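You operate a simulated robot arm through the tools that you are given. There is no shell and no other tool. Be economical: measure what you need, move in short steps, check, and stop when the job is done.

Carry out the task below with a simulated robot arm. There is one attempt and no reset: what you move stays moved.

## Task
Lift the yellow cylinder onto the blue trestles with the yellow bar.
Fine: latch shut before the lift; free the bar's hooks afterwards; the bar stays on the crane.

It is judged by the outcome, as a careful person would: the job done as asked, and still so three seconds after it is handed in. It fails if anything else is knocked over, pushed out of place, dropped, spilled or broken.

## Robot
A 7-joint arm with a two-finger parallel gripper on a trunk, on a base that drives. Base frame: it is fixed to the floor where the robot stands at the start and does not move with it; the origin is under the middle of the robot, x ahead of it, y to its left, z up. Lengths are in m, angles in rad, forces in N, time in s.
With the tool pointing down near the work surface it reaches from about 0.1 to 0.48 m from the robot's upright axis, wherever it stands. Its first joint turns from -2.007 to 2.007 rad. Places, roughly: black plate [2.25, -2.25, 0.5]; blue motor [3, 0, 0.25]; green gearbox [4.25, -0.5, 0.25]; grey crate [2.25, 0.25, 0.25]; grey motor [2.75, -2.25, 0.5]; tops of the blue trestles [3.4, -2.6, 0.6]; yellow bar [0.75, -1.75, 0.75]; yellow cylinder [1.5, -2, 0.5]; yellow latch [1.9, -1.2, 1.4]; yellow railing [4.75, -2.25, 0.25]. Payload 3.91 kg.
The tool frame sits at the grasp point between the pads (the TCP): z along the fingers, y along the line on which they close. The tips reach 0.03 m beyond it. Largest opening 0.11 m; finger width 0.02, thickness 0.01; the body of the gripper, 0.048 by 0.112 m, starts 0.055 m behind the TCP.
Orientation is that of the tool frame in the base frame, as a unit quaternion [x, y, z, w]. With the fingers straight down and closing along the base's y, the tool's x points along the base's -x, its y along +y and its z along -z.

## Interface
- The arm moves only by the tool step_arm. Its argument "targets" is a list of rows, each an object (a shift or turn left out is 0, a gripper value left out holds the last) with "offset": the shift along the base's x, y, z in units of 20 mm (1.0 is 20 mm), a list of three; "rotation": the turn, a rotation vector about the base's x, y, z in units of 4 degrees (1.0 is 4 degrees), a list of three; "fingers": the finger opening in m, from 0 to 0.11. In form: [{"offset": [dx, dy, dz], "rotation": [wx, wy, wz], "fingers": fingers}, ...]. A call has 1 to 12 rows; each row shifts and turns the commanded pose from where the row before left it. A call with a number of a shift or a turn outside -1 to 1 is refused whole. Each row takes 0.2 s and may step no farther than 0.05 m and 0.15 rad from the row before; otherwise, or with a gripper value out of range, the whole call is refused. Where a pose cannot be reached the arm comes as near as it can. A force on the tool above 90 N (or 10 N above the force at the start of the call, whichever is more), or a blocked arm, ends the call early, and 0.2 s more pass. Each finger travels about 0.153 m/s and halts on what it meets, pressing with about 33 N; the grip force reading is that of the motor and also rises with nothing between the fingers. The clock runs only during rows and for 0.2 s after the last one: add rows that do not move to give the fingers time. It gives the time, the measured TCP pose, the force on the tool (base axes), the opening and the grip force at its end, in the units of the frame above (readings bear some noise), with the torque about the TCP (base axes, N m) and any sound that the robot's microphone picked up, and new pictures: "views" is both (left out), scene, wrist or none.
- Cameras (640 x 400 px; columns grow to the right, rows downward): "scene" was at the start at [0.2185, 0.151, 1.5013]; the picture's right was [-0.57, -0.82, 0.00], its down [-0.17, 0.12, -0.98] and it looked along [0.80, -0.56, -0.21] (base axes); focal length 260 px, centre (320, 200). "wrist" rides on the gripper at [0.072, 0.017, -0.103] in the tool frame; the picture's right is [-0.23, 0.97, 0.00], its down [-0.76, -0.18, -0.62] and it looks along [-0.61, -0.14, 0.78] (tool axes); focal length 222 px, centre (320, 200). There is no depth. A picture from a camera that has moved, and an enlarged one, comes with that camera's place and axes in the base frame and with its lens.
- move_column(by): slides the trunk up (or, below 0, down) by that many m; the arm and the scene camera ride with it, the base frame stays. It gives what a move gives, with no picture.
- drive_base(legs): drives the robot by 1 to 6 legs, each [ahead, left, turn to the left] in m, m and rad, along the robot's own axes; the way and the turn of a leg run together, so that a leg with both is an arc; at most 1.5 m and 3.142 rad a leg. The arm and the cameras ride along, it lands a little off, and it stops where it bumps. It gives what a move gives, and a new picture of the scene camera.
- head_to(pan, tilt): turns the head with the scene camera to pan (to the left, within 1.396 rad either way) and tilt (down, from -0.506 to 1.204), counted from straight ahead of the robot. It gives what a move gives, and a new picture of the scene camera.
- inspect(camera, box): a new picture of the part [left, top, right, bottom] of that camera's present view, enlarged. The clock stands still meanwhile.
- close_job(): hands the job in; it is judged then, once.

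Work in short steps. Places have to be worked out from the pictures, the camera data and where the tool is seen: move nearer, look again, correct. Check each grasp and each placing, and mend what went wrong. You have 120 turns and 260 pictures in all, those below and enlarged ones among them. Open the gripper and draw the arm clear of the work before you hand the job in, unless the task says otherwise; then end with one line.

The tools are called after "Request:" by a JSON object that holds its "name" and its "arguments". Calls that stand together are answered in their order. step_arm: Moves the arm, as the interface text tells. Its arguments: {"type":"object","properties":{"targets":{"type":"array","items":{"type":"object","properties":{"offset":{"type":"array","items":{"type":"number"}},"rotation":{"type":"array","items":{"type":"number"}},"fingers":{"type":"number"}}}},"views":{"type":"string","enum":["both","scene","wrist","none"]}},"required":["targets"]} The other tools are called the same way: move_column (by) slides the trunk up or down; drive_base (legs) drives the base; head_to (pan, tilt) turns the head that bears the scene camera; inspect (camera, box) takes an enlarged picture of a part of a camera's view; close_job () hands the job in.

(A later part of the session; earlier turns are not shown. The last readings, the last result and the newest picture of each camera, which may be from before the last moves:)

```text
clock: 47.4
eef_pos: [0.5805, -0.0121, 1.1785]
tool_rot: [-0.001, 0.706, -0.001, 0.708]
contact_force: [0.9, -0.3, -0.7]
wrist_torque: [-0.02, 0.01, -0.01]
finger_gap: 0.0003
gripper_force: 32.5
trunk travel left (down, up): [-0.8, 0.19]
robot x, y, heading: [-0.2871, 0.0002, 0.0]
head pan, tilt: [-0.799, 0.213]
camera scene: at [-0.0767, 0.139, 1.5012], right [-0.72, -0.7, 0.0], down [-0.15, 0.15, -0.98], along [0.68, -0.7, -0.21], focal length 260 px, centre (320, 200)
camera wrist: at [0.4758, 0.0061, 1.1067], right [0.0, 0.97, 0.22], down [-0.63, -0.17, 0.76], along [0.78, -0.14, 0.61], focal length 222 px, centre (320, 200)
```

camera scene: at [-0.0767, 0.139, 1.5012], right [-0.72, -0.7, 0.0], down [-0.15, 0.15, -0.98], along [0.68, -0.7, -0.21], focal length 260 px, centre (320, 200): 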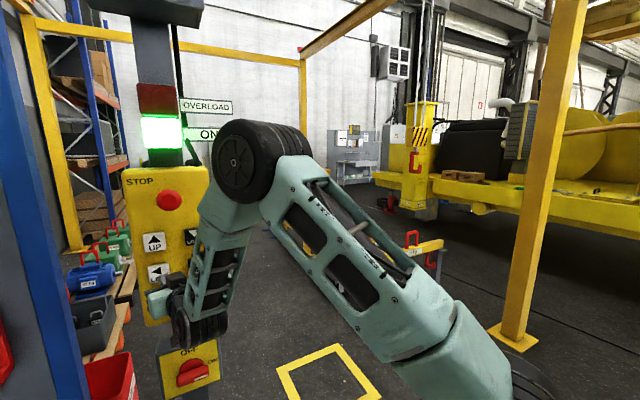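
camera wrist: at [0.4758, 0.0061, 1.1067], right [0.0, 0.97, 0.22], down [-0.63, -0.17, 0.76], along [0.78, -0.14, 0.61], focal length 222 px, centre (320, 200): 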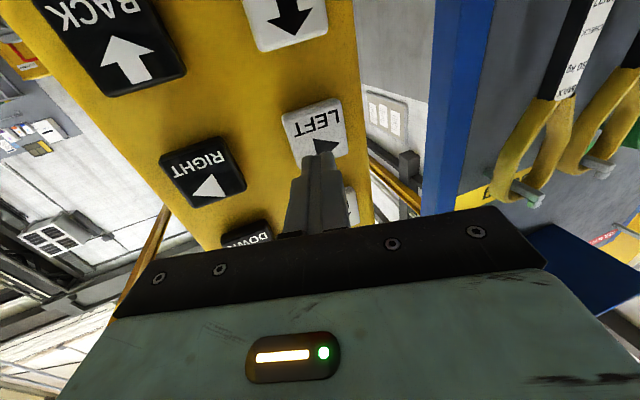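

A tiny move. I zoom in to get accurate pixel positions of hook and eye.

Request:
{"name": "inspect", "arguments": {"camera": "scene", "box": [370, 100, 466, 180]}}

Request:
{"name": "inspect", "arguments": {"camera": "scene", "box": [370, 210, 466, 290]}}

```text
5.00 times, centred on (418, 140) of scene
camera zoom: at [-0.0767, 0.139, 1.5012], right [-0.72, -0.7, 0.0], down [-0.15, 0.15, -0.98], along [0.68, -0.7, -0.21], focal length 1302 px, centre (-170, 500)
```

zoom: 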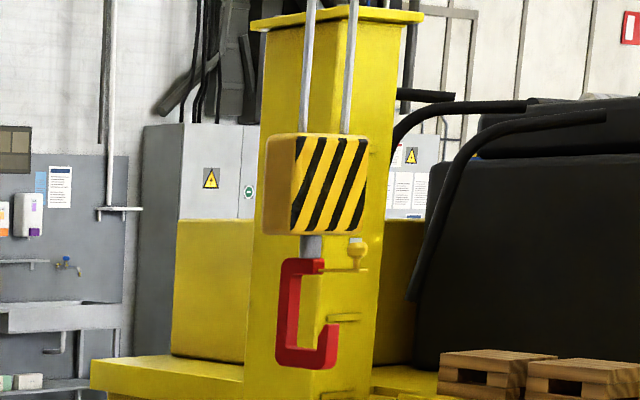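

```text
5.00 times, centred on (418, 250) of scene
camera zoom: at [-0.0767, 0.139, 1.5012], right [-0.72, -0.7, 0.0], down [-0.15, 0.15, -0.98], along [0.68, -0.7, -0.21], focal length 1302 px, centre (-170, -50)
```

zoom: 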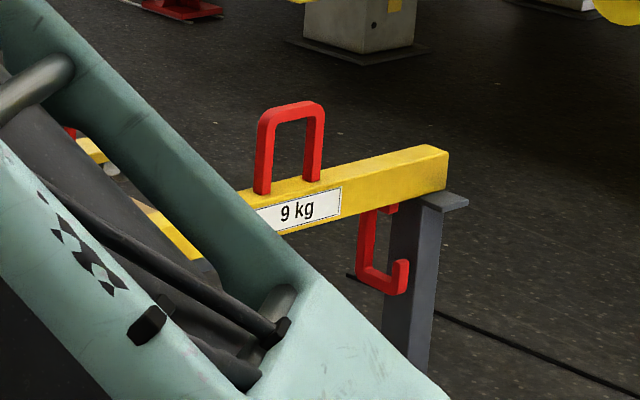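

The tap gave ~2 cm. About 0.11 m of LEFT remains (≈50 px in this zoom). I tap again with a longer hold.

Request:
{"name": "step_arm", "arguments": {"targets": [{"offset": [0.8, 0, 0]}, {}, {}, {}, {"offset": [-0.8, 0, 0]}, {}, {}, {}, {}, {}], "views": "none"}}

Request:
{"name": "inspect", "arguments": {"camera": "scene", "box": [370, 100, 466, 180]}}

```text
clock: 49.5
eef_pos: [0.5783, -0.0114, 1.1758]
tool_rot: [-0.001, 0.706, -0.001, 0.708]
contact_force: [-0.3, 0.1, 0.5]
wrist_torque: [0.02, 0.01, 0.02]
finger_gap: 0.0
gripper_force: 32.9
trunk travel left (down, up): [-0.8, 0.19]
robot x, y, heading: [-0.2862, -0.0011, -0.006]
head pan, tilt: [-0.799, 0.213]
```

```text
5.00 times, centred on (418, 140) of scene
camera zoom: at [-0.0767, 0.139, 1.5012], right [-0.72, -0.7, 0.0], down [-0.15, 0.15, -0.98], along [0.68, -0.7, -0.21], focal length 1302 px, centre (-170, 500)
```

zoom: 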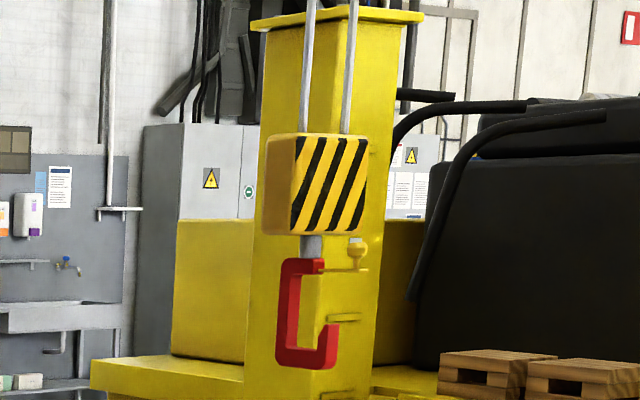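

No motion; not pressed deep enough. Press 24 mm with hold, watch force.

Request:
{"name": "step_arm", "arguments": {"targets": [{"offset": [1, 0, 0]}, {"offset": [0.3, 0, 0]}], "views": "none"}}

Request:
{"name": "step_arm", "arguments": {"targets": [{"offset": [-1, 0, 0]}, {"offset": [-0.3, 0, 0]}, {}, {}, {}], "views": "none"}}

Request:
{"name": "inspect", "arguments": {"camera": "scene", "box": [370, 100, 466, 180]}}

```text
clock: 50.1
eef_pos: [0.6041, -0.0107, 1.1769]
tool_rot: [-0.001, 0.706, -0.001, 0.708]
contact_force: [-0.2, 0.9, -0.5]
wrist_torque: [0.03, 0.01, -0.01]
finger_gap: 0.0
gripper_force: 33.1
trunk travel left (down, up): [-0.8, 0.19]
robot x, y, heading: [-0.2868, 0.0016, -0.0]
head pan, tilt: [-0.799, 0.213]
```

```text
clock: 51.4
eef_pos: [0.5783, -0.0098, 1.1762]
tool_rot: [0.0, 0.706, -0.002, 0.708]
contact_force: [0.4, 0.4, 0.7]
wrist_torque: [0.04, 0.0, -0.01]
finger_gap: 0.0
gripper_force: 32.9
trunk travel left (down, up): [-0.8, 0.19]
robot x, y, heading: [-0.2828, 0.002, -0.001]
head pan, tilt: [-0.799, 0.213]
```

```text
5.00 times, centred on (418, 140) of scene
camera zoom: at [-0.0767, 0.139, 1.5012], right [-0.72, -0.7, 0.0], down [-0.15, 0.15, -0.98], along [0.68, -0.7, -0.21], focal length 1302 px, centre (-170, 500)
```

zoom: 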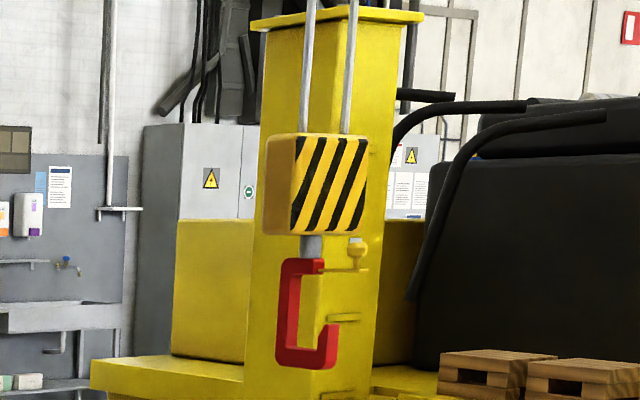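

The panel is yawed too, so the left column lies ~3 cm deeper. I approach until contact.

Request:
{"name": "step_arm", "arguments": {"targets": [{"offset": [1, 0, 0]}, {"offset": [0.6, 0, 0]}, {"offset": [0.25, 0, 0]}], "views": "none"}}

Request:
{"name": "step_arm", "arguments": {"targets": [{"offset": [0.6, 0, 0]}, {"offset": [-0.6, 0, 0]}], "views": "none"}}

Request:
{"name": "inspect", "arguments": {"camera": "scene", "box": [370, 100, 466, 180]}}

```text
clock: 52.1
eef_pos: [0.6155, -0.0111, 1.1775]
tool_rot: [-0.001, 0.705, -0.002, 0.709]
contact_force: [-3.4, -0.8, 1.0]
wrist_torque: [-0.01, -0.05, -0.1]
finger_gap: 0.0001
gripper_force: 33.0
trunk travel left (down, up): [-0.8, 0.19]
robot x, y, heading: [-0.2881, 0.0025, 0.003]
head pan, tilt: [-0.799, 0.213]
```

```text
clock: 52.8
eef_pos: [0.6152, -0.009, 1.1781]
tool_rot: [-0.002, 0.705, 0.0, 0.709]
contact_force: [-2.8, 2.1, -1.0]
wrist_torque: [-0.01, 0.08, 0.02]
finger_gap: 0.0
gripper_force: 33.2
trunk travel left (down, up): [-0.8, 0.19]
robot x, y, heading: [-0.2835, 0.0033, 0.0]
head pan, tilt: [-0.799, 0.213]
```

```text
5.00 times, centred on (418, 140) of scene
camera zoom: at [-0.0765, 0.1391, 1.5011], right [-0.72, -0.7, 0.0], down [-0.15, 0.15, -0.98], along [0.68, -0.7, -0.21], focal length 1302 px, centre (-170, 500)
```

zoom: 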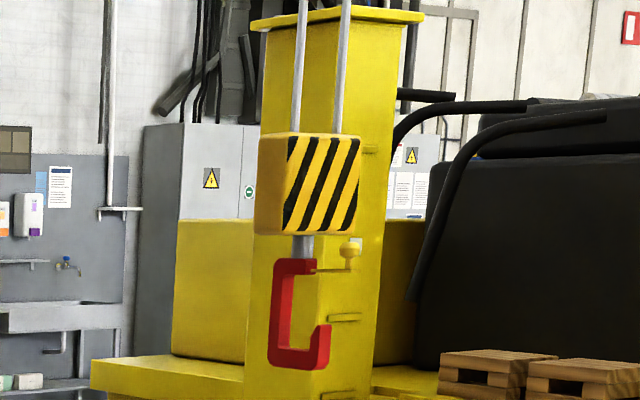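

One bare tap ≈1.5 cm. Now press with two held rows.

Request:
{"name": "step_arm", "arguments": {"targets": [{"offset": [0.6, 0, 0]}, {}, {}, {"offset": [-0.6, 0, 0]}, {}, {}, {}, {}], "views": "none"}}

Request:
{"name": "inspect", "arguments": {"camera": "scene", "box": [370, 100, 466, 180]}}

```text
clock: 54.5
eef_pos: [0.6125, -0.01, 1.1788]
tool_rot: [-0.001, 0.706, -0.001, 0.708]
contact_force: [-2.5, 0.6, 1.7]
wrist_torque: [-0.03, -0.08, 0.02]
finger_gap: 0.0
gripper_force: 33.0
trunk travel left (down, up): [-0.8, 0.19]
robot x, y, heading: [-0.2852, 0.001, 0.006]
head pan, tilt: [-0.799, 0.213]
```

```text
5.00 times, centred on (418, 140) of scene
camera zoom: at [-0.0769, 0.139, 1.5013], right [-0.72, -0.7, 0.0], down [-0.15, 0.15, -0.98], along [0.68, -0.7, -0.21], focal length 1302 px, centre (-170, 500)
```

zoom: 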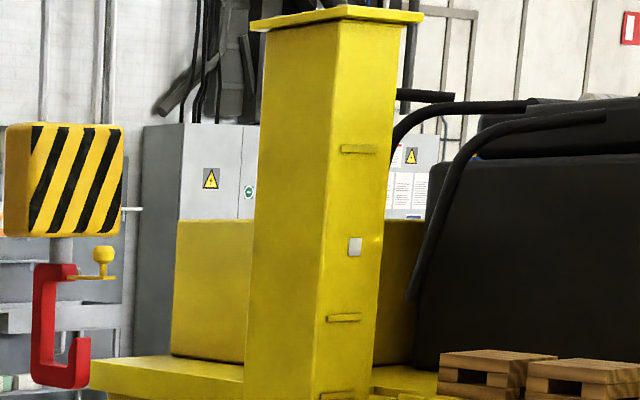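

It moved far: the button apparently stayed pressed. I retract at once.

Request:
{"name": "step_arm", "arguments": {"targets": [{"offset": [-1, 0, 0]}], "views": "none"}}

Request:
{"name": "step_arm", "arguments": {"targets": [{"offset": [-0.5, 0, 0]}, {}, {}, {}, {}], "views": "scene"}}

Request:
{"name": "inspect", "arguments": {"camera": "scene", "box": [320, 100, 416, 180]}}

```text
clock: 55.0
eef_pos: [0.5947, -0.011, 1.1789]
tool_rot: [-0.001, 0.706, -0.001, 0.708]
contact_force: [-0.9, 0.2, -0.5]
wrist_torque: [0.0, 0.0, 0.02]
finger_gap: 0.0
gripper_force: 32.5
trunk travel left (down, up): [-0.8, 0.19]
robot x, y, heading: [-0.2863, 0.0022, 0.002]
head pan, tilt: [-0.799, 0.213]
```

```text
clock: 56.1
eef_pos: [0.5854, -0.0107, 1.1799]
tool_rot: [-0.001, 0.705, -0.002, 0.709]
contact_force: [0.9, -0.3, 0.3]
wrist_torque: [-0.01, -0.01, -0.02]
finger_gap: 0.0
gripper_force: 33.0
trunk travel left (down, up): [-0.8, 0.19]
robot x, y, heading: [-0.2853, 0.0007, -0.002]
head pan, tilt: [-0.799, 0.213]
camera scene: at [-0.0767, 0.139, 1.5012], right [-0.72, -0.7, 0.0], down [-0.15, 0.15, -0.98], along [0.68, -0.7, -0.21], focal length 260 px, centre (320, 200)
```

scene: 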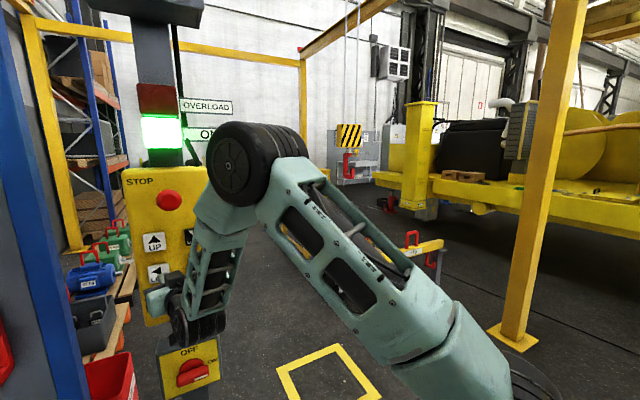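

```text
5.00 times, centred on (368, 140) of scene
camera zoom: at [-0.0767, 0.139, 1.5012], right [-0.72, -0.7, 0.0], down [-0.15, 0.15, -0.98], along [0.68, -0.7, -0.21], focal length 1302 px, centre (80, 500)
```

zoom: 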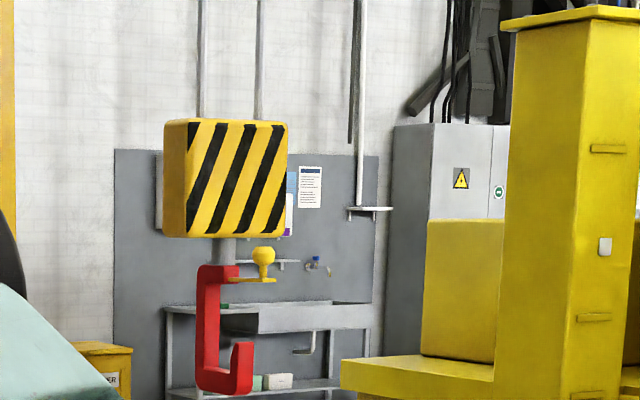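

Stopped now; overshoot puts the hook ≈0.52 m too far left. Speed is ~0.26 m/s and I must retract well clear to release. Move to RIGHT and press for ~1.6 s.

Request:
{"name": "step_arm", "arguments": {"targets": [{"offset": [-1, -1, 0]}, {"offset": [0, -1, 0]}, {"offset": [0, -1, 0]}, {"offset": [0, -1, 0]}, {"offset": [0, -0.8, 0]}, {"offset": [0.3, 0, 0]}], "views": "none"}}

Request:
{"name": "step_arm", "arguments": {"targets": [{"offset": [1, 0, 0]}, {"offset": [0.1, 0, 0]}, {}, {}, {}, {}, {}, {}, {"offset": [-1, 0, 0]}, {"offset": [-0.2, 0, 0]}], "views": "scene"}}

```text
clock: 57.5
eef_pos: [0.5717, -0.1067, 1.1782]
tool_rot: [-0.001, 0.705, -0.002, 0.709]
contact_force: [-0.5, 0.6, -0.2]
wrist_torque: [0.02, -0.03, -0.01]
finger_gap: 0.0
gripper_force: 33.0
trunk travel left (down, up): [-0.8, 0.19]
robot x, y, heading: [-0.2821, 0.0032, 0.004]
head pan, tilt: [-0.799, 0.213]
```

```text
clock: 59.8
eef_pos: [0.5712, -0.1077, 1.1791]
tool_rot: [-0.001, 0.705, -0.001, 0.71]
contact_force: [-0.2, 0.4, -0.1]
wrist_torque: [-0.02, 0.0, 0.03]
finger_gap: 0.0
gripper_force: 33.2
trunk travel left (down, up): [-0.8, 0.19]
robot x, y, heading: [-0.2847, -0.003, -0.0]
head pan, tilt: [-0.799, 0.213]
camera scene: at [-0.0763, 0.1389, 1.5013], right [-0.72, -0.7, 0.0], down [-0.15, 0.15, -0.98], along [0.68, -0.7, -0.21], focal length 260 px, centre (320, 200)
```

scene: 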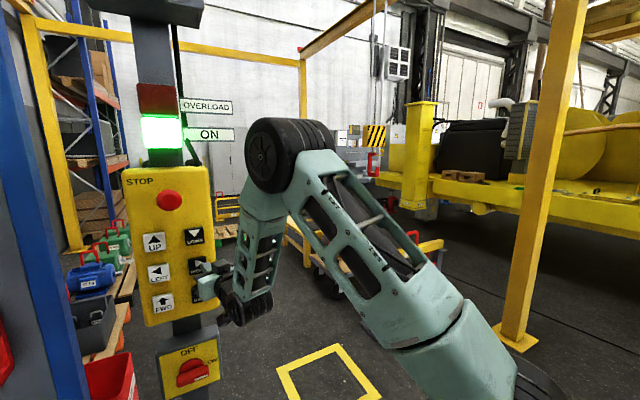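

Hook now ≈0.29 m short (target column ≈405 for the block, now 375). Same press again.

Request:
{"name": "step_arm", "arguments": {"targets": [{"offset": [1, 0, 0]}, {"offset": [0.1, 0, 0]}, {}, {}, {}, {}, {}, {}, {"offset": [-1, 0, 0]}, {"offset": [-0.2, 0, 0]}, {}, {}], "views": "none"}}

Request:
{"name": "inspect", "arguments": {"camera": "scene", "box": [352, 100, 448, 180]}}

```text
clock: 62.4
eef_pos: [0.5664, -0.1067, 1.178]
tool_rot: [-0.001, 0.706, -0.001, 0.709]
contact_force: [0.5, -0.3, 1.2]
wrist_torque: [0.01, 0.01, 0.03]
finger_gap: 0.0003
gripper_force: 32.8
trunk travel left (down, up): [-0.8, 0.19]
robot x, y, heading: [-0.2847, 0.0039, -0.003]
head pan, tilt: [-0.799, 0.213]
```

```text
5.00 times, centred on (400, 140) of scene
camera zoom: at [-0.0767, 0.1389, 1.5013], right [-0.72, -0.7, 0.0], down [-0.15, 0.15, -0.98], along [0.68, -0.7, -0.21], focal length 1302 px, centre (-80, 500)
```

zoom: 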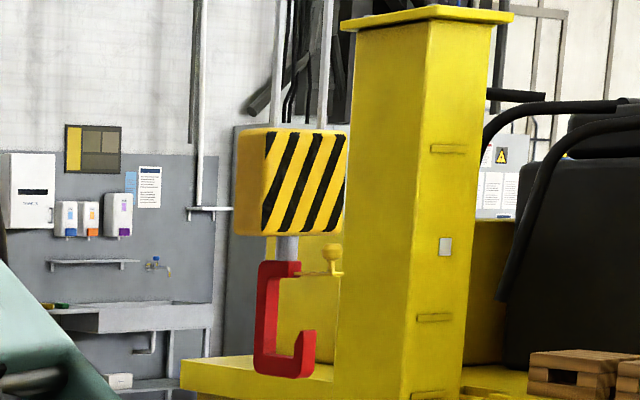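

Still ≈0.10 m to go; half as long a press.

Request:
{"name": "step_arm", "arguments": {"targets": [{"offset": [1, 0, 0]}, {"offset": [0.2, 0, 0]}, {}, {}, {"offset": [-1, 0, 0]}, {"offset": [-0.2, 0, 0]}, {}, {}, {}], "views": "none"}}

Request:
{"name": "inspect", "arguments": {"camera": "scene", "box": [352, 100, 448, 180]}}

```text
clock: 64.3
eef_pos: [0.567, -0.1062, 1.1783]
tool_rot: [0.0, 0.706, -0.002, 0.709]
contact_force: [0.3, 0.1, 0.7]
wrist_torque: [0.0, -0.04, 0.0]
finger_gap: 0.0001
gripper_force: 33.1
trunk travel left (down, up): [-0.8, 0.19]
robot x, y, heading: [-0.2848, 0.0012, 0.002]
head pan, tilt: [-0.799, 0.213]
```

```text
5.00 times, centred on (400, 140) of scene
camera zoom: at [-0.0767, 0.1389, 1.5012], right [-0.72, -0.7, 0.0], down [-0.15, 0.15, -0.98], along [0.68, -0.7, -0.21], focal length 1302 px, centre (-80, 500)
```

zoom: 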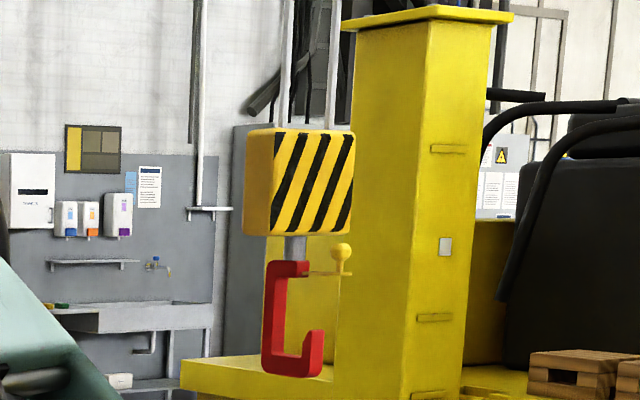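

Short presses give fine motion. ~0.09 m left: use six rows.

Request:
{"name": "step_arm", "arguments": {"targets": [{"offset": [1, 0, 0]}, {"offset": [0.2, 0, 0]}, {}, {}, {}, {}, {"offset": [-1, 0, 0]}, {"offset": [-0.2, 0, 0]}, {}, {}, {}], "views": "none"}}

Request:
{"name": "inspect", "arguments": {"camera": "scene", "box": [352, 100, 448, 180]}}

```text
clock: 66.8
eef_pos: [0.5664, -0.1065, 1.1795]
tool_rot: [-0.001, 0.706, -0.001, 0.709]
contact_force: [-0.4, -0.5, 0.4]
wrist_torque: [-0.01, 0.03, -0.02]
finger_gap: 0.0
gripper_force: 32.9
trunk travel left (down, up): [-0.8, 0.19]
robot x, y, heading: [-0.2848, -0.0008, 0.003]
head pan, tilt: [-0.799, 0.213]
```

```text
5.00 times, centred on (400, 140) of scene
camera zoom: at [-0.0767, 0.1389, 1.5012], right [-0.72, -0.7, 0.0], down [-0.15, 0.15, -0.98], along [0.68, -0.7, -0.21], focal length 1302 px, centre (-80, 500)
```

zoom: 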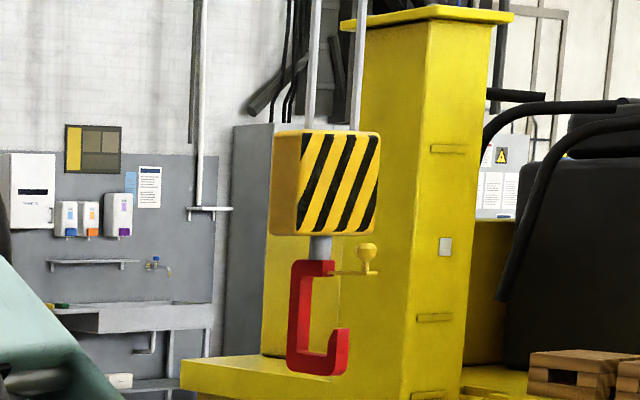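

Six rows gave ≈0.055 m; ≈0.045 m left, so one five-to-six row press.

Request:
{"name": "step_arm", "arguments": {"targets": [{"offset": [1, 0, 0]}, {"offset": [0.2, 0, 0]}, {}, {}, {}, {"offset": [0.1, 0, 0]}, {"offset": [-1, 0, 0]}, {"offset": [-0.3, 0, 0]}, {}, {}, {}], "views": "none"}}

Request:
{"name": "inspect", "arguments": {"camera": "scene", "box": [352, 100, 448, 180]}}

```text
clock: 69.2
eef_pos: [0.5671, -0.107, 1.1779]
tool_rot: [0.0, 0.706, -0.001, 0.708]
contact_force: [0.2, 0.2, 0.8]
wrist_torque: [-0.01, -0.01, -0.01]
finger_gap: 0.0
gripper_force: 33.0
trunk travel left (down, up): [-0.8, 0.19]
robot x, y, heading: [-0.2848, 0.0039, -0.001]
head pan, tilt: [-0.799, 0.213]
```

```text
5.00 times, centred on (400, 140) of scene
camera zoom: at [-0.0767, 0.1389, 1.5012], right [-0.72, -0.7, 0.0], down [-0.15, 0.15, -0.98], along [0.68, -0.7, -0.21], focal length 1302 px, centre (-80, 500)
```

zoom: 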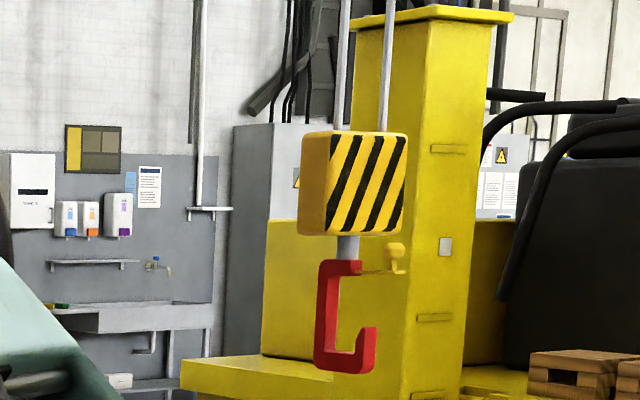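

The block is at the target column. Now to DOWN (z≈1.262); approach until contact.

Request:
{"name": "step_arm", "arguments": {"targets": [{"offset": [-0.6, 0, 0.2]}, {"offset": [0, 0, 1]}, {"offset": [0, 0, 1]}, {"offset": [0, 0, 1]}, {"offset": [0, 0, 1]}, {"offset": [0.6, 0, 0]}, {"offset": [0.5, 0, 0]}], "views": "both"}}

```text
clock: 70.8
eef_pos: [0.5784, -0.1053, 1.2625]
tool_rot: [-0.001, 0.706, -0.001, 0.709]
contact_force: [-0.4, -0.5, -0.2]
wrist_torque: [-0.02, 0.02, 0.0]
finger_gap: 0.0
gripper_force: 32.8
trunk travel left (down, up): [-0.8, 0.19]
robot x, y, heading: [-0.2845, 0.0013, -0.002]
head pan, tilt: [-0.799, 0.213]
camera scene: at [-0.0768, 0.139, 1.5013], right [-0.72, -0.7, 0.0], down [-0.15, 0.15, -0.98], along [0.68, -0.7, -0.21], focal length 260 px, centre (320, 200)
camera wrist: at [0.474, -0.089, 1.1897], right [0.0, 0.97, 0.22], down [-0.63, -0.17, 0.76], along [0.78, -0.14, 0.61], focal length 222 px, centre (320, 200)
```

scene: 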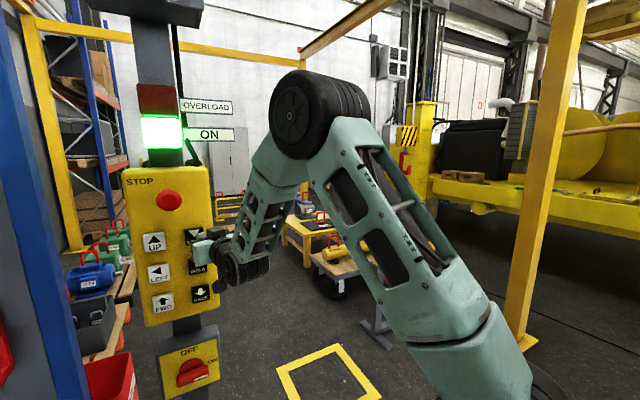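
wrist: 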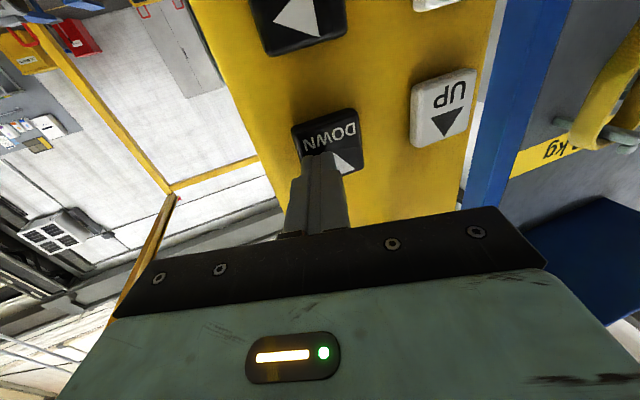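

DOWN in front. Press about 1.6 s and watch.

Request:
{"name": "step_arm", "arguments": {"targets": [{"offset": [0.8, 0, 0]}, {}, {}, {}, {}, {}, {}, {}, {"offset": [-1, 0, 0]}, {"offset": [-0.3, 0, 0]}, {}, {}], "views": "scene"}}

```text
clock: 73.3
eef_pos: [0.5682, -0.1059, 1.2619]
tool_rot: [-0.001, 0.705, -0.001, 0.709]
contact_force: [-0.2, -0.4, -0.6]
wrist_torque: [0.02, 0.01, 0.03]
finger_gap: 0.0003
gripper_force: 32.8
trunk travel left (down, up): [-0.8, 0.19]
robot x, y, heading: [-0.2854, 0.0033, -0.001]
head pan, tilt: [-0.799, 0.213]
camera scene: at [-0.0767, 0.1389, 1.5013], right [-0.72, -0.7, 0.0], down [-0.15, 0.15, -0.98], along [0.68, -0.7, -0.21], focal length 260 px, centre (320, 200)
```

scene: 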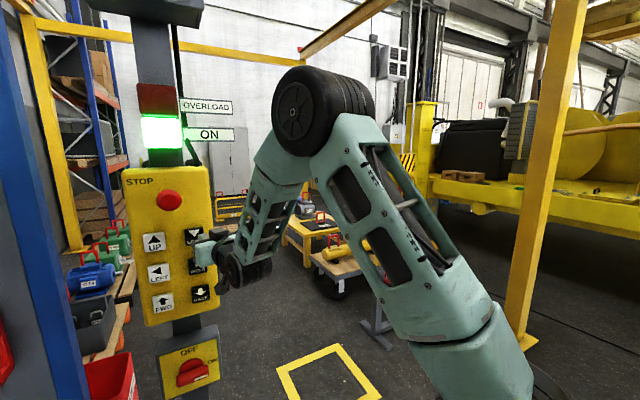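

Lowered ≈0.21 m. Press again same length.

Request:
{"name": "step_arm", "arguments": {"targets": [{"offset": [1, 0, 0]}, {"offset": [0.3, 0, 0]}, {}, {}, {}, {}, {}, {}, {"offset": [-1, 0, 0]}, {"offset": [-0.6, 0, 0]}, {}, {}], "views": "scene"}}

```text
clock: 76.0
eef_pos: [0.5613, -0.1069, 1.2621]
tool_rot: [-0.001, 0.706, -0.001, 0.709]
contact_force: [-0.7, -0.3, 0.4]
wrist_torque: [0.0, 0.05, 0.01]
finger_gap: 0.0
gripper_force: 32.8
trunk travel left (down, up): [-0.8, 0.19]
robot x, y, heading: [-0.2842, 0.0009, -0.0]
head pan, tilt: [-0.799, 0.213]
camera scene: at [-0.0767, 0.1389, 1.5013], right [-0.72, -0.7, 0.0], down [-0.15, 0.15, -0.98], along [0.68, -0.7, -0.21], focal length 260 px, centre (320, 200)
```

scene: 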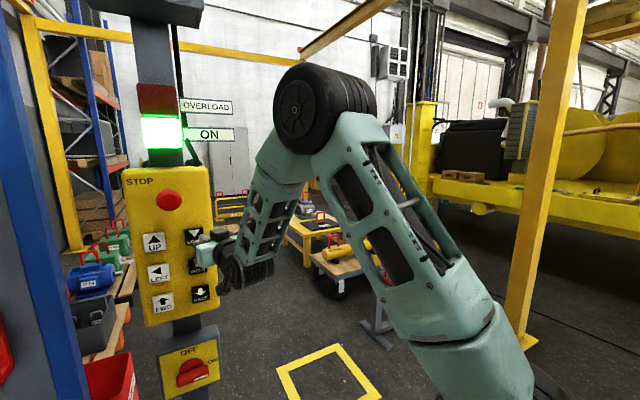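

The block is now hidden behind the arm. I lower the arm to the BACK level, which opens the view.

Request:
{"name": "step_arm", "arguments": {"targets": [{"offset": [-0.2, 0, -1]}, {"offset": [0, 0, -1]}, {"offset": [0, 0, -1]}, {"offset": [0, 0, -1]}, {"offset": [0, 0, -1]}, {"offset": [0, 0, -1]}, {"offset": [0, 0, -1]}, {"offset": [0, 0, -1]}, {"offset": [0, 0, -0.4]}], "views": "none"}}

Request:
{"name": "inspect", "arguments": {"camera": "scene", "box": [350, 130, 500, 290]}}

```text
clock: 78.0
eef_pos: [0.5571, -0.1065, 1.0942]
tool_rot: [0.0, 0.705, -0.002, 0.709]
contact_force: [-0.1, -0.5, -0.1]
wrist_torque: [0.02, 0.02, 0.01]
finger_gap: 0.0
gripper_force: 32.8
trunk travel left (down, up): [-0.8, 0.19]
robot x, y, heading: [-0.2883, -0.0013, -0.005]
head pan, tilt: [-0.799, 0.213]
```

```text
2.50 times, centred on (425, 210) of scene
camera zoom: at [-0.0768, 0.1389, 1.5013], right [-0.72, -0.7, 0.0], down [-0.15, 0.15, -0.98], along [0.68, -0.7, -0.21], focal length 651 px, centre (58, 175)
```

zoom: 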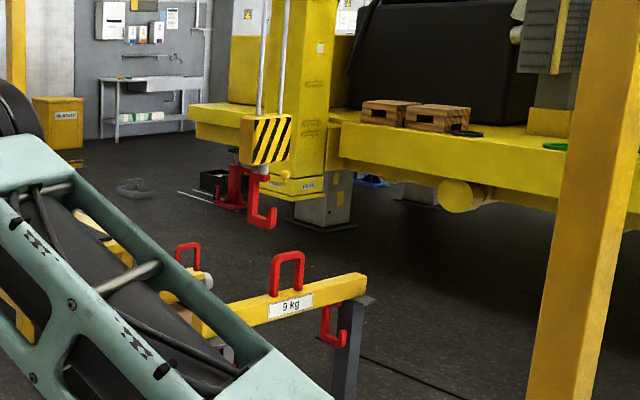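

Hook bottom is at z≈0.92; target ≈0.732 so ≈0.19 m more. I go back up to DOWN and repeat the press that gave ≈0.16.

Request:
{"name": "step_arm", "arguments": {"targets": [{"offset": [0.2, 0, 1]}, {"offset": [0, 0, 1]}, {"offset": [0, 0, 1]}, {"offset": [0, 0, 1]}, {"offset": [0, 0, 1]}, {"offset": [0, 0, 1]}, {"offset": [0, 0, 1]}, {"offset": [0, 0, 1]}, {"offset": [0, 0, 0.4]}], "views": "none"}}

Request:
{"name": "step_arm", "arguments": {"targets": [{"offset": [1, 0, 0]}, {"offset": [0.6, 0, 0]}, {}, {}, {}, {}, {}, {}, {"offset": [-1, 0, 0]}, {"offset": [-0.6, 0, 0]}], "views": "none"}}

Request:
{"name": "step_arm", "arguments": {"targets": [{"offset": [-0.2, 0, -1]}, {"offset": [0, 0, -1]}, {"offset": [0, 0, -1]}, {"offset": [0, 0, -1]}, {"offset": [0, 0, -1]}, {"offset": [0, 0, -1]}, {"offset": [0, 0, -1]}, {"offset": [0, 0, -1]}, {"offset": [0, 0, -0.4]}], "views": "none"}}

Request:
{"name": "inspect", "arguments": {"camera": "scene", "box": [380, 170, 476, 290]}}

```text
clock: 80.0
eef_pos: [0.5625, -0.1069, 1.2626]
tool_rot: [-0.002, 0.706, 0.0, 0.708]
contact_force: [-1.0, 0.3, -0.2]
wrist_torque: [-0.01, -0.01, 0.01]
finger_gap: 0.0
gripper_force: 32.5
trunk travel left (down, up): [-0.8, 0.19]
robot x, y, heading: [-0.2843, 0.002, -0.001]
head pan, tilt: [-0.799, 0.213]
```

```text
clock: 82.2
eef_pos: [0.5624, -0.1059, 1.2622]
tool_rot: [-0.001, 0.705, -0.001, 0.709]
contact_force: [0.2, -0.1, -0.5]
wrist_torque: [0.03, 0.0, -0.01]
finger_gap: 0.0001
gripper_force: 33.3
trunk travel left (down, up): [-0.8, 0.19]
robot x, y, heading: [-0.2815, -0.0023, -0.005]
head pan, tilt: [-0.799, 0.213]
```

```text
clock: 84.2
eef_pos: [0.557, -0.107, 1.0936]
tool_rot: [0.0, 0.706, -0.002, 0.709]
contact_force: [0.4, -0.2, 1.0]
wrist_torque: [0.02, 0.02, 0.01]
finger_gap: 0.0001
gripper_force: 33.2
trunk travel left (down, up): [-0.8, 0.19]
robot x, y, heading: [-0.2823, -0.0028, 0.001]
head pan, tilt: [-0.799, 0.213]
```

```text
3.33 times, centred on (428, 230) of scene
camera zoom: at [-0.0768, 0.139, 1.5013], right [-0.72, -0.7, 0.0], down [-0.15, 0.15, -0.98], along [0.68, -0.7, -0.21], focal length 868 px, centre (-40, 100)
```

zoom: 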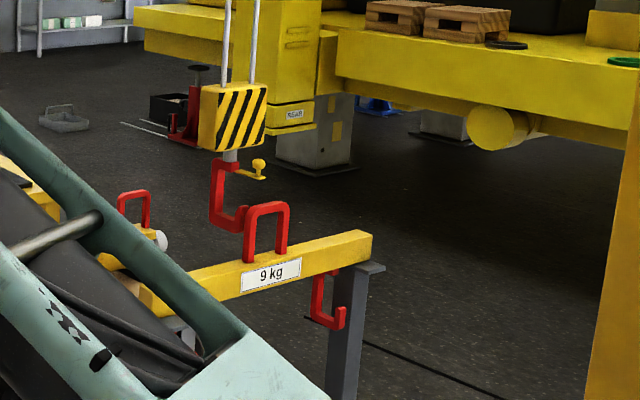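

Hook bottom ≈0.72 (bar top ≈0.708), lip tip ≈0.788 (crossbar underside ≈0.814): it is inside the window. Now a short BACK press.

Request:
{"name": "step_arm", "arguments": {"targets": [{"offset": [1, 0, 0]}, {"offset": [0.85, 0, 0]}, {}, {}, {}, {}, {"offset": [-1, 0, 0]}, {"offset": [-0.85, 0, 0]}, {}, {}, {}], "views": "none"}}

Request:
{"name": "inspect", "arguments": {"camera": "scene", "box": [380, 170, 476, 290]}}

```text
clock: 86.5
eef_pos: [0.5583, -0.1071, 1.092]
tool_rot: [-0.001, 0.706, -0.001, 0.709]
contact_force: [0.6, 1.0, 0.7]
wrist_torque: [0.02, 0.0, 0.0]
finger_gap: 0.0
gripper_force: 32.7
trunk travel left (down, up): [-0.8, 0.19]
robot x, y, heading: [-0.2811, -0.0024, -0.002]
head pan, tilt: [-0.799, 0.213]
```

```text
3.33 times, centred on (428, 230) of scene
camera zoom: at [-0.0767, 0.1389, 1.5012], right [-0.72, -0.7, 0.0], down [-0.15, 0.15, -0.98], along [0.68, -0.7, -0.21], focal length 868 px, centre (-40, 100)
```

zoom: 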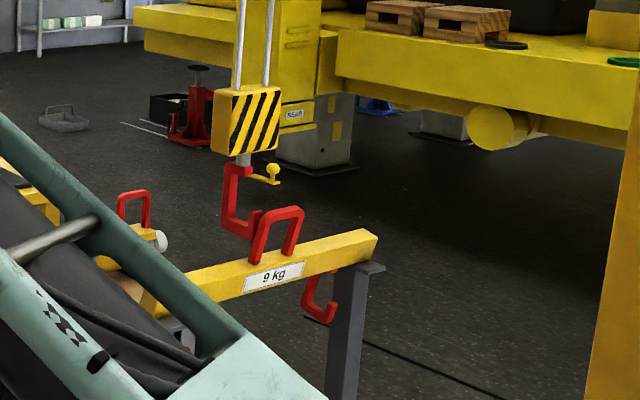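

The bar seems to have been nudged/tilted. I zoom closer before doing more.

Request:
{"name": "inspect", "arguments": {"camera": "scene", "box": [425, 210, 505, 270]}}

Request:
{"name": "inspect", "arguments": {"camera": "scene", "box": [400, 205, 464, 255]}}

```text
6.67 times, centred on (465, 240) of scene
camera zoom: at [-0.0767, 0.1389, 1.5012], right [-0.72, -0.7, 0.0], down [-0.15, 0.15, -0.98], along [0.68, -0.7, -0.21], focal length 1736 px, centre (-647, -67)
```

zoom: 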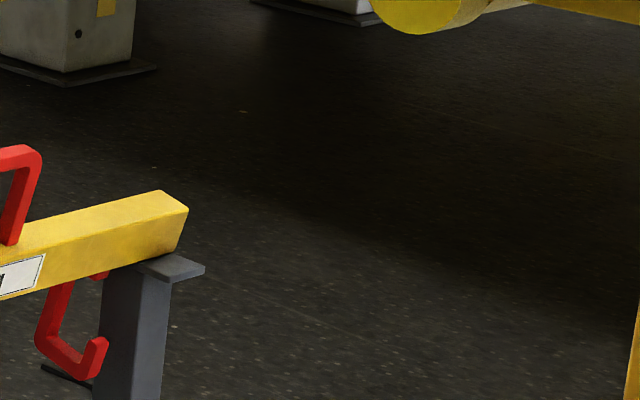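

```text
8.00 times, centred on (432, 230) of scene
camera zoom: at [-0.0767, 0.1389, 1.5012], right [-0.72, -0.7, 0.0], down [-0.15, 0.15, -0.98], along [0.68, -0.7, -0.21], focal length 2083 px, centre (-576, -40)
```

zoom: 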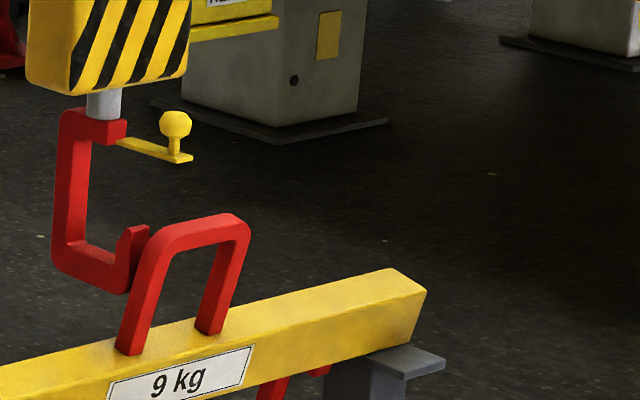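

The lip met the eye's left post: the hook sits ~5 cm too far left. I back off with FWD, gently so the bar settles.

Request:
{"name": "step_arm", "arguments": {"targets": [{"offset": [0, 1, 0]}, {"offset": [0, 1, 0]}, {"offset": [0, 1, 0]}, {"offset": [0, 1, 0]}, {"offset": [0.5, 0.85, 0]}, {"offset": [1, 0, 0]}, {"offset": [0.6, 0, 0]}, {}], "views": "none"}}

Request:
{"name": "step_arm", "arguments": {"targets": [{"offset": [1, 0, 0]}, {"offset": [0.6, 0, 0]}, {}, {}, {}, {"offset": [-1, 0, 0]}, {"offset": [-0.8, 0, 0]}, {}, {}, {}], "views": "none"}}

Request:
{"name": "inspect", "arguments": {"camera": "scene", "box": [380, 170, 476, 290]}}

```text
clock: 88.3
eef_pos: [0.6017, -0.01, 1.0947]
tool_rot: [-0.002, 0.706, 0.0, 0.708]
contact_force: [-0.2, 0.1, -0.5]
wrist_torque: [0.01, -0.04, 0.0]
finger_gap: 0.0
gripper_force: 32.7
trunk travel left (down, up): [-0.8, 0.19]
robot x, y, heading: [-0.2849, 0.0006, -0.001]
head pan, tilt: [-0.799, 0.213]
```

```text
clock: 90.5
eef_pos: [0.595, -0.011, 1.0945]
tool_rot: [-0.001, 0.706, -0.001, 0.709]
contact_force: [-0.5, -0.6, 1.0]
wrist_torque: [-0.01, -0.03, -0.01]
finger_gap: 0.0
gripper_force: 32.7
trunk travel left (down, up): [-0.8, 0.19]
robot x, y, heading: [-0.2791, 0.0055, 0.001]
head pan, tilt: [-0.799, 0.213]
```

```text
3.33 times, centred on (428, 230) of scene
camera zoom: at [-0.0767, 0.1389, 1.5012], right [-0.72, -0.7, 0.0], down [-0.15, 0.15, -0.98], along [0.68, -0.7, -0.21], focal length 868 px, centre (-40, 100)
```

zoom: 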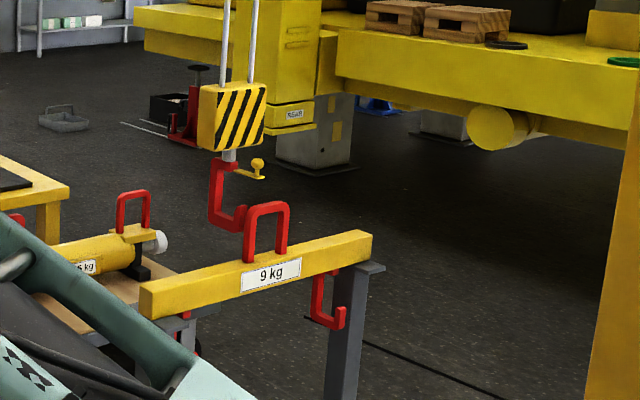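

The bar settled back exactly. The hook needs ≈0.055 m RIGHT (block col 232→248 here). I move to RIGHT and do the six-row press.

Request:
{"name": "step_arm", "arguments": {"targets": [{"offset": [-1, -0.5, 0.5]}, {"offset": [-0.45, -1, 1]}, {"offset": [0, -1, 1]}, {"offset": [0, -1, 1]}, {"offset": [0, -1, 0.7]}, {"offset": [0, -0.3, 0]}], "views": "none"}}

Request:
{"name": "step_arm", "arguments": {"targets": [{"offset": [1, 0, 0]}, {"offset": [0.2, 0, 0]}, {}, {}, {}, {}, {"offset": [-1, 0, 0]}, {"offset": [-0.2, 0, 0]}, {}, {}, {}], "views": "none"}}

Request:
{"name": "inspect", "arguments": {"camera": "scene", "box": [380, 170, 476, 290]}}

```text
clock: 92.0
eef_pos: [0.5666, -0.1057, 1.1769]
tool_rot: [-0.001, 0.705, -0.002, 0.709]
contact_force: [0.8, 0.7, 0.5]
wrist_torque: [-0.02, 0.0, -0.01]
finger_gap: 0.0
gripper_force: 33.2
trunk travel left (down, up): [-0.8, 0.19]
robot x, y, heading: [-0.2857, 0.0006, 0.001]
head pan, tilt: [-0.799, 0.213]
```

```text
clock: 94.3
eef_pos: [0.5687, -0.1079, 1.1783]
tool_rot: [-0.001, 0.706, 0.0, 0.708]
contact_force: [-0.7, -0.4, 0.4]
wrist_torque: [-0.05, 0.0, -0.01]
finger_gap: 0.0002
gripper_force: 33.0
trunk travel left (down, up): [-0.8, 0.19]
robot x, y, heading: [-0.2797, 0.0011, 0.0]
head pan, tilt: [-0.799, 0.213]
```

```text
3.33 times, centred on (428, 230) of scene
camera zoom: at [-0.0767, 0.1389, 1.5012], right [-0.72, -0.7, 0.0], down [-0.15, 0.15, -0.98], along [0.68, -0.7, -0.21], focal length 868 px, centre (-40, 100)
```

zoom: 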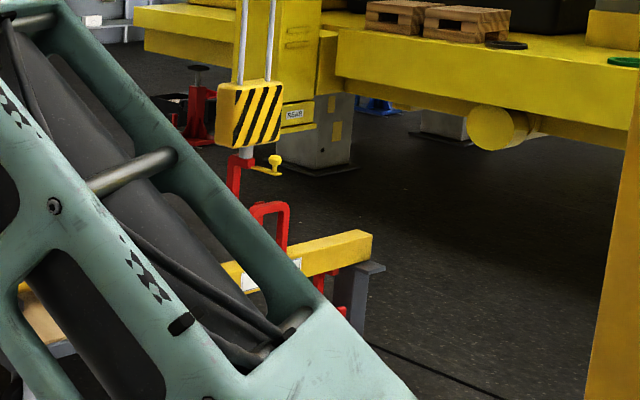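

Block at ≈250: good. Move to BACK and press in small amounts.

Request:
{"name": "step_arm", "arguments": {"targets": [{"offset": [-0.5, 0, -1]}, {"offset": [0, 0, -1]}, {"offset": [0, 0, -1]}, {"offset": [0, 0, -1]}, {"offset": [0, 0, -0.2]}], "views": "none"}}

Request:
{"name": "step_arm", "arguments": {"targets": [{"offset": [1, 0, 0]}, {"offset": [0.85, 0, 0]}, {}, {}, {}, {"offset": [-1, 0, 0]}, {"offset": [-0.85, 0, 0]}, {}, {}, {}], "views": "none"}}

Request:
{"name": "inspect", "arguments": {"camera": "scene", "box": [400, 190, 480, 260]}}

```text
clock: 95.5
eef_pos: [0.5555, -0.1074, 1.0926]
tool_rot: [-0.001, 0.706, -0.002, 0.709]
contact_force: [0.1, -0.5, 0.6]
wrist_torque: [0.0, -0.03, 0.0]
finger_gap: 0.0
gripper_force: 33.1
trunk travel left (down, up): [-0.8, 0.19]
robot x, y, heading: [-0.2837, 0.0032, -0.003]
head pan, tilt: [-0.799, 0.213]
```

```text
clock: 97.8
eef_pos: [0.5563, -0.105, 1.0929]
tool_rot: [-0.001, 0.706, -0.001, 0.709]
contact_force: [-0.6, -0.1, -0.1]
wrist_torque: [-0.04, 0.01, 0.01]
finger_gap: 0.0001
gripper_force: 32.8
trunk travel left (down, up): [-0.8, 0.19]
robot x, y, heading: [-0.2854, -0.0024, -0.001]
head pan, tilt: [-0.799, 0.213]
```

```text
5.71 times, centred on (440, 225) of scene
camera zoom: at [-0.0767, 0.1389, 1.5012], right [-0.72, -0.7, 0.0], down [-0.15, 0.15, -0.98], along [0.68, -0.7, -0.21], focal length 1488 px, centre (-366, 57)
```

zoom: 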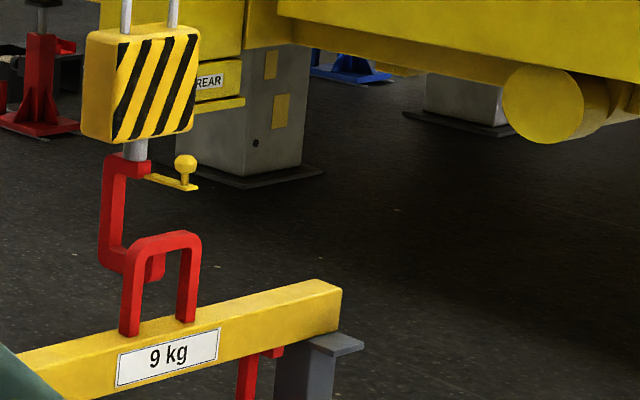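

The lip is now within the eye's opening, bar unmoved. Another BACK press.

Request:
{"name": "step_arm", "arguments": {"targets": [{"offset": [1, 0, 0]}, {"offset": [0.85, 0, 0]}, {}, {}, {}, {"offset": [-1, 0, 0]}, {"offset": [-0.85, 0, 0]}, {}, {}, {}], "views": "none"}}

Request:
{"name": "inspect", "arguments": {"camera": "scene", "box": [400, 190, 480, 260]}}

```text
clock: 100.0
eef_pos: [0.5553, -0.1068, 1.0939]
tool_rot: [-0.001, 0.705, -0.001, 0.709]
contact_force: [0.4, -0.5, 0.8]
wrist_torque: [0.0, 0.04, 0.02]
finger_gap: 0.0
gripper_force: 33.7
trunk travel left (down, up): [-0.8, 0.19]
robot x, y, heading: [-0.2845, -0.0022, -0.003]
head pan, tilt: [-0.799, 0.213]
```

```text
5.71 times, centred on (440, 225) of scene
camera zoom: at [-0.0767, 0.1389, 1.5012], right [-0.72, -0.7, 0.0], down [-0.15, 0.15, -0.98], along [0.68, -0.7, -0.21], focal length 1488 px, centre (-366, 57)
```

zoom: 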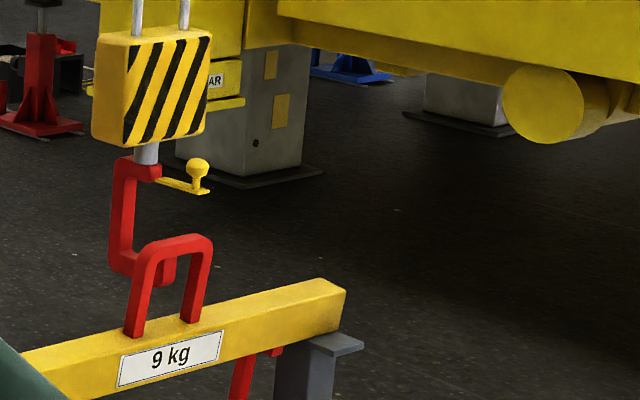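

The eye tilts again: the lip is catching the crossbar, so the hook is a bit too high (hook bottom looks ≈4 cm above the bar). Back off with FWD, then lower ≈2.5 cm.

Request:
{"name": "step_arm", "arguments": {"targets": [{"offset": [0, 1, 0]}, {"offset": [0, 1, 0]}, {"offset": [0, 1, 0]}, {"offset": [0, 1, 0]}, {"offset": [0.5, 0.85, 0]}, {"offset": [1, 0, 0]}, {"offset": [0.6, 0, 0]}, {}], "views": "none"}}

Request:
{"name": "step_arm", "arguments": {"targets": [{"offset": [1, 0, 0]}, {"offset": [0.6, 0, 0]}, {}, {}, {"offset": [-1, 0, 0]}, {"offset": [-0.8, 0, 0]}, {}, {}, {}], "views": "none"}}

Request:
{"name": "inspect", "arguments": {"camera": "scene", "box": [400, 190, 480, 260]}}

```text
clock: 101.8
eef_pos: [0.5975, -0.0085, 1.0939]
tool_rot: [-0.001, 0.705, -0.002, 0.709]
contact_force: [0.5, 0.5, 0.6]
wrist_torque: [0.01, -0.01, 0.0]
finger_gap: 0.0001
gripper_force: 33.1
trunk travel left (down, up): [-0.8, 0.19]
robot x, y, heading: [-0.2826, -0.0015, -0.0]
head pan, tilt: [-0.799, 0.213]
```

```text
clock: 103.8
eef_pos: [0.5944, -0.0068, 1.0927]
tool_rot: [-0.001, 0.705, -0.002, 0.709]
contact_force: [0.1, 0.3, -0.1]
wrist_torque: [-0.01, 0.02, -0.03]
finger_gap: 0.0
gripper_force: 32.4
trunk travel left (down, up): [-0.8, 0.19]
robot x, y, heading: [-0.281, 0.0026, 0.007]
head pan, tilt: [-0.799, 0.213]
```

```text
5.71 times, centred on (440, 225) of scene
camera zoom: at [-0.0767, 0.1389, 1.5012], right [-0.72, -0.7, 0.0], down [-0.15, 0.15, -0.98], along [0.68, -0.7, -0.21], focal length 1488 px, centre (-366, 57)
```

zoom: 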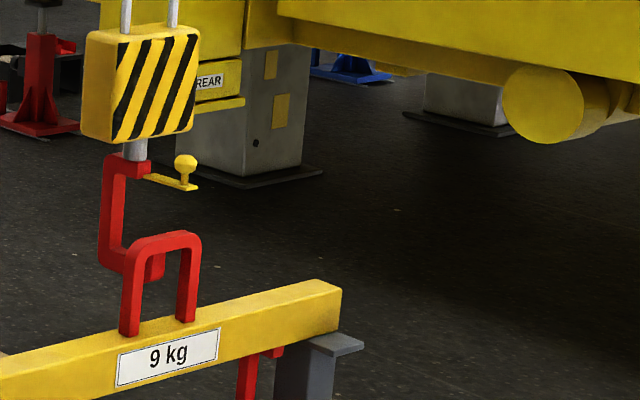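

Settled. Now go to DOWN and give a short tap.

Request:
{"name": "step_arm", "arguments": {"targets": [{"offset": [-1, 0, 1]}, {"offset": [-0.6, -1, 1]}, {"offset": [0, -1, 1]}, {"offset": [0, -1, 1]}, {"offset": [0, -1, 1]}, {"offset": [0, -0.9, 1]}, {"offset": [0, 0, 1]}, {"offset": [0, 0, 1]}, {"offset": [0, 0, 0.45]}], "views": "none"}}

Request:
{"name": "step_arm", "arguments": {"targets": [{"offset": [1, 0, 0]}, {"offset": [0.6, 0, 0]}, {}, {"offset": [-1, 0, 0]}, {"offset": [-0.6, 0, 0]}, {}], "views": "none"}}

Request:
{"name": "step_arm", "arguments": {"targets": [{"offset": [-0.2, 0, -1]}, {"offset": [0, 0, -1]}, {"offset": [0, 0, -1]}, {"offset": [0, 0, -1]}, {"offset": [0, 0, -1]}, {"offset": [0, 0, -1]}, {"offset": [0, 0, -1]}, {"offset": [0, 0, -1]}, {"offset": [0, 0, -0.4]}], "views": "none"}}

Request:
{"name": "inspect", "arguments": {"camera": "scene", "box": [400, 190, 480, 260]}}

```text
clock: 105.8
eef_pos: [0.5614, -0.1064, 1.2612]
tool_rot: [0.0, 0.706, -0.002, 0.708]
contact_force: [-0.1, -0.6, 0.1]
wrist_torque: [0.01, -0.01, 0.0]
finger_gap: 0.0
gripper_force: 32.8
trunk travel left (down, up): [-0.8, 0.19]
robot x, y, heading: [-0.2811, 0.0003, 0.003]
head pan, tilt: [-0.799, 0.213]
```

```text
clock: 107.2
eef_pos: [0.5608, -0.1049, 1.2644]
tool_rot: [-0.001, 0.705, -0.002, 0.709]
contact_force: [0.4, 0.7, 0.0]
wrist_torque: [0.02, -0.01, -0.01]
finger_gap: 0.0001
gripper_force: 33.0
trunk travel left (down, up): [-0.8, 0.19]
robot x, y, heading: [-0.2867, 0.0009, 0.001]
head pan, tilt: [-0.799, 0.213]
```

```text
clock: 109.2
eef_pos: [0.5574, -0.1068, 1.0979]
tool_rot: [0.0, 0.706, -0.002, 0.708]
contact_force: [0.4, -0.7, -0.4]
wrist_torque: [0.0, -0.02, 0.01]
finger_gap: 0.0002
gripper_force: 32.7
trunk travel left (down, up): [-0.8, 0.19]
robot x, y, heading: [-0.2856, 0.002, -0.0]
head pan, tilt: [-0.799, 0.213]
```

```text
5.71 times, centred on (440, 225) of scene
camera zoom: at [-0.0768, 0.139, 1.5013], right [-0.72, -0.7, 0.0], down [-0.15, 0.15, -0.98], along [0.68, -0.7, -0.21], focal length 1488 px, centre (-366, 57)
```

zoom: 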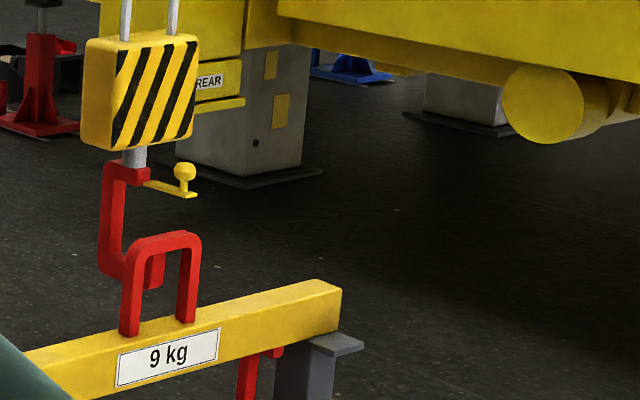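

Lowered ≈1.1 cm. A closer look at the lip versus the crossbar.

Request:
{"name": "inspect", "arguments": {"camera": "scene", "box": [412, 225, 444, 251]}}

```text
15.38 times, centred on (428, 238) of scene
camera zoom: at [-0.0768, 0.139, 1.5013], right [-0.72, -0.7, 0.0], down [-0.15, 0.15, -0.98], along [0.68, -0.7, -0.21], focal length 4006 px, centre (-1342, -385)
```

zoom: 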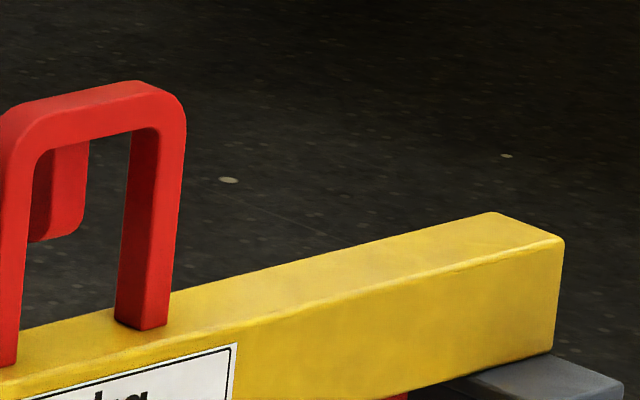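

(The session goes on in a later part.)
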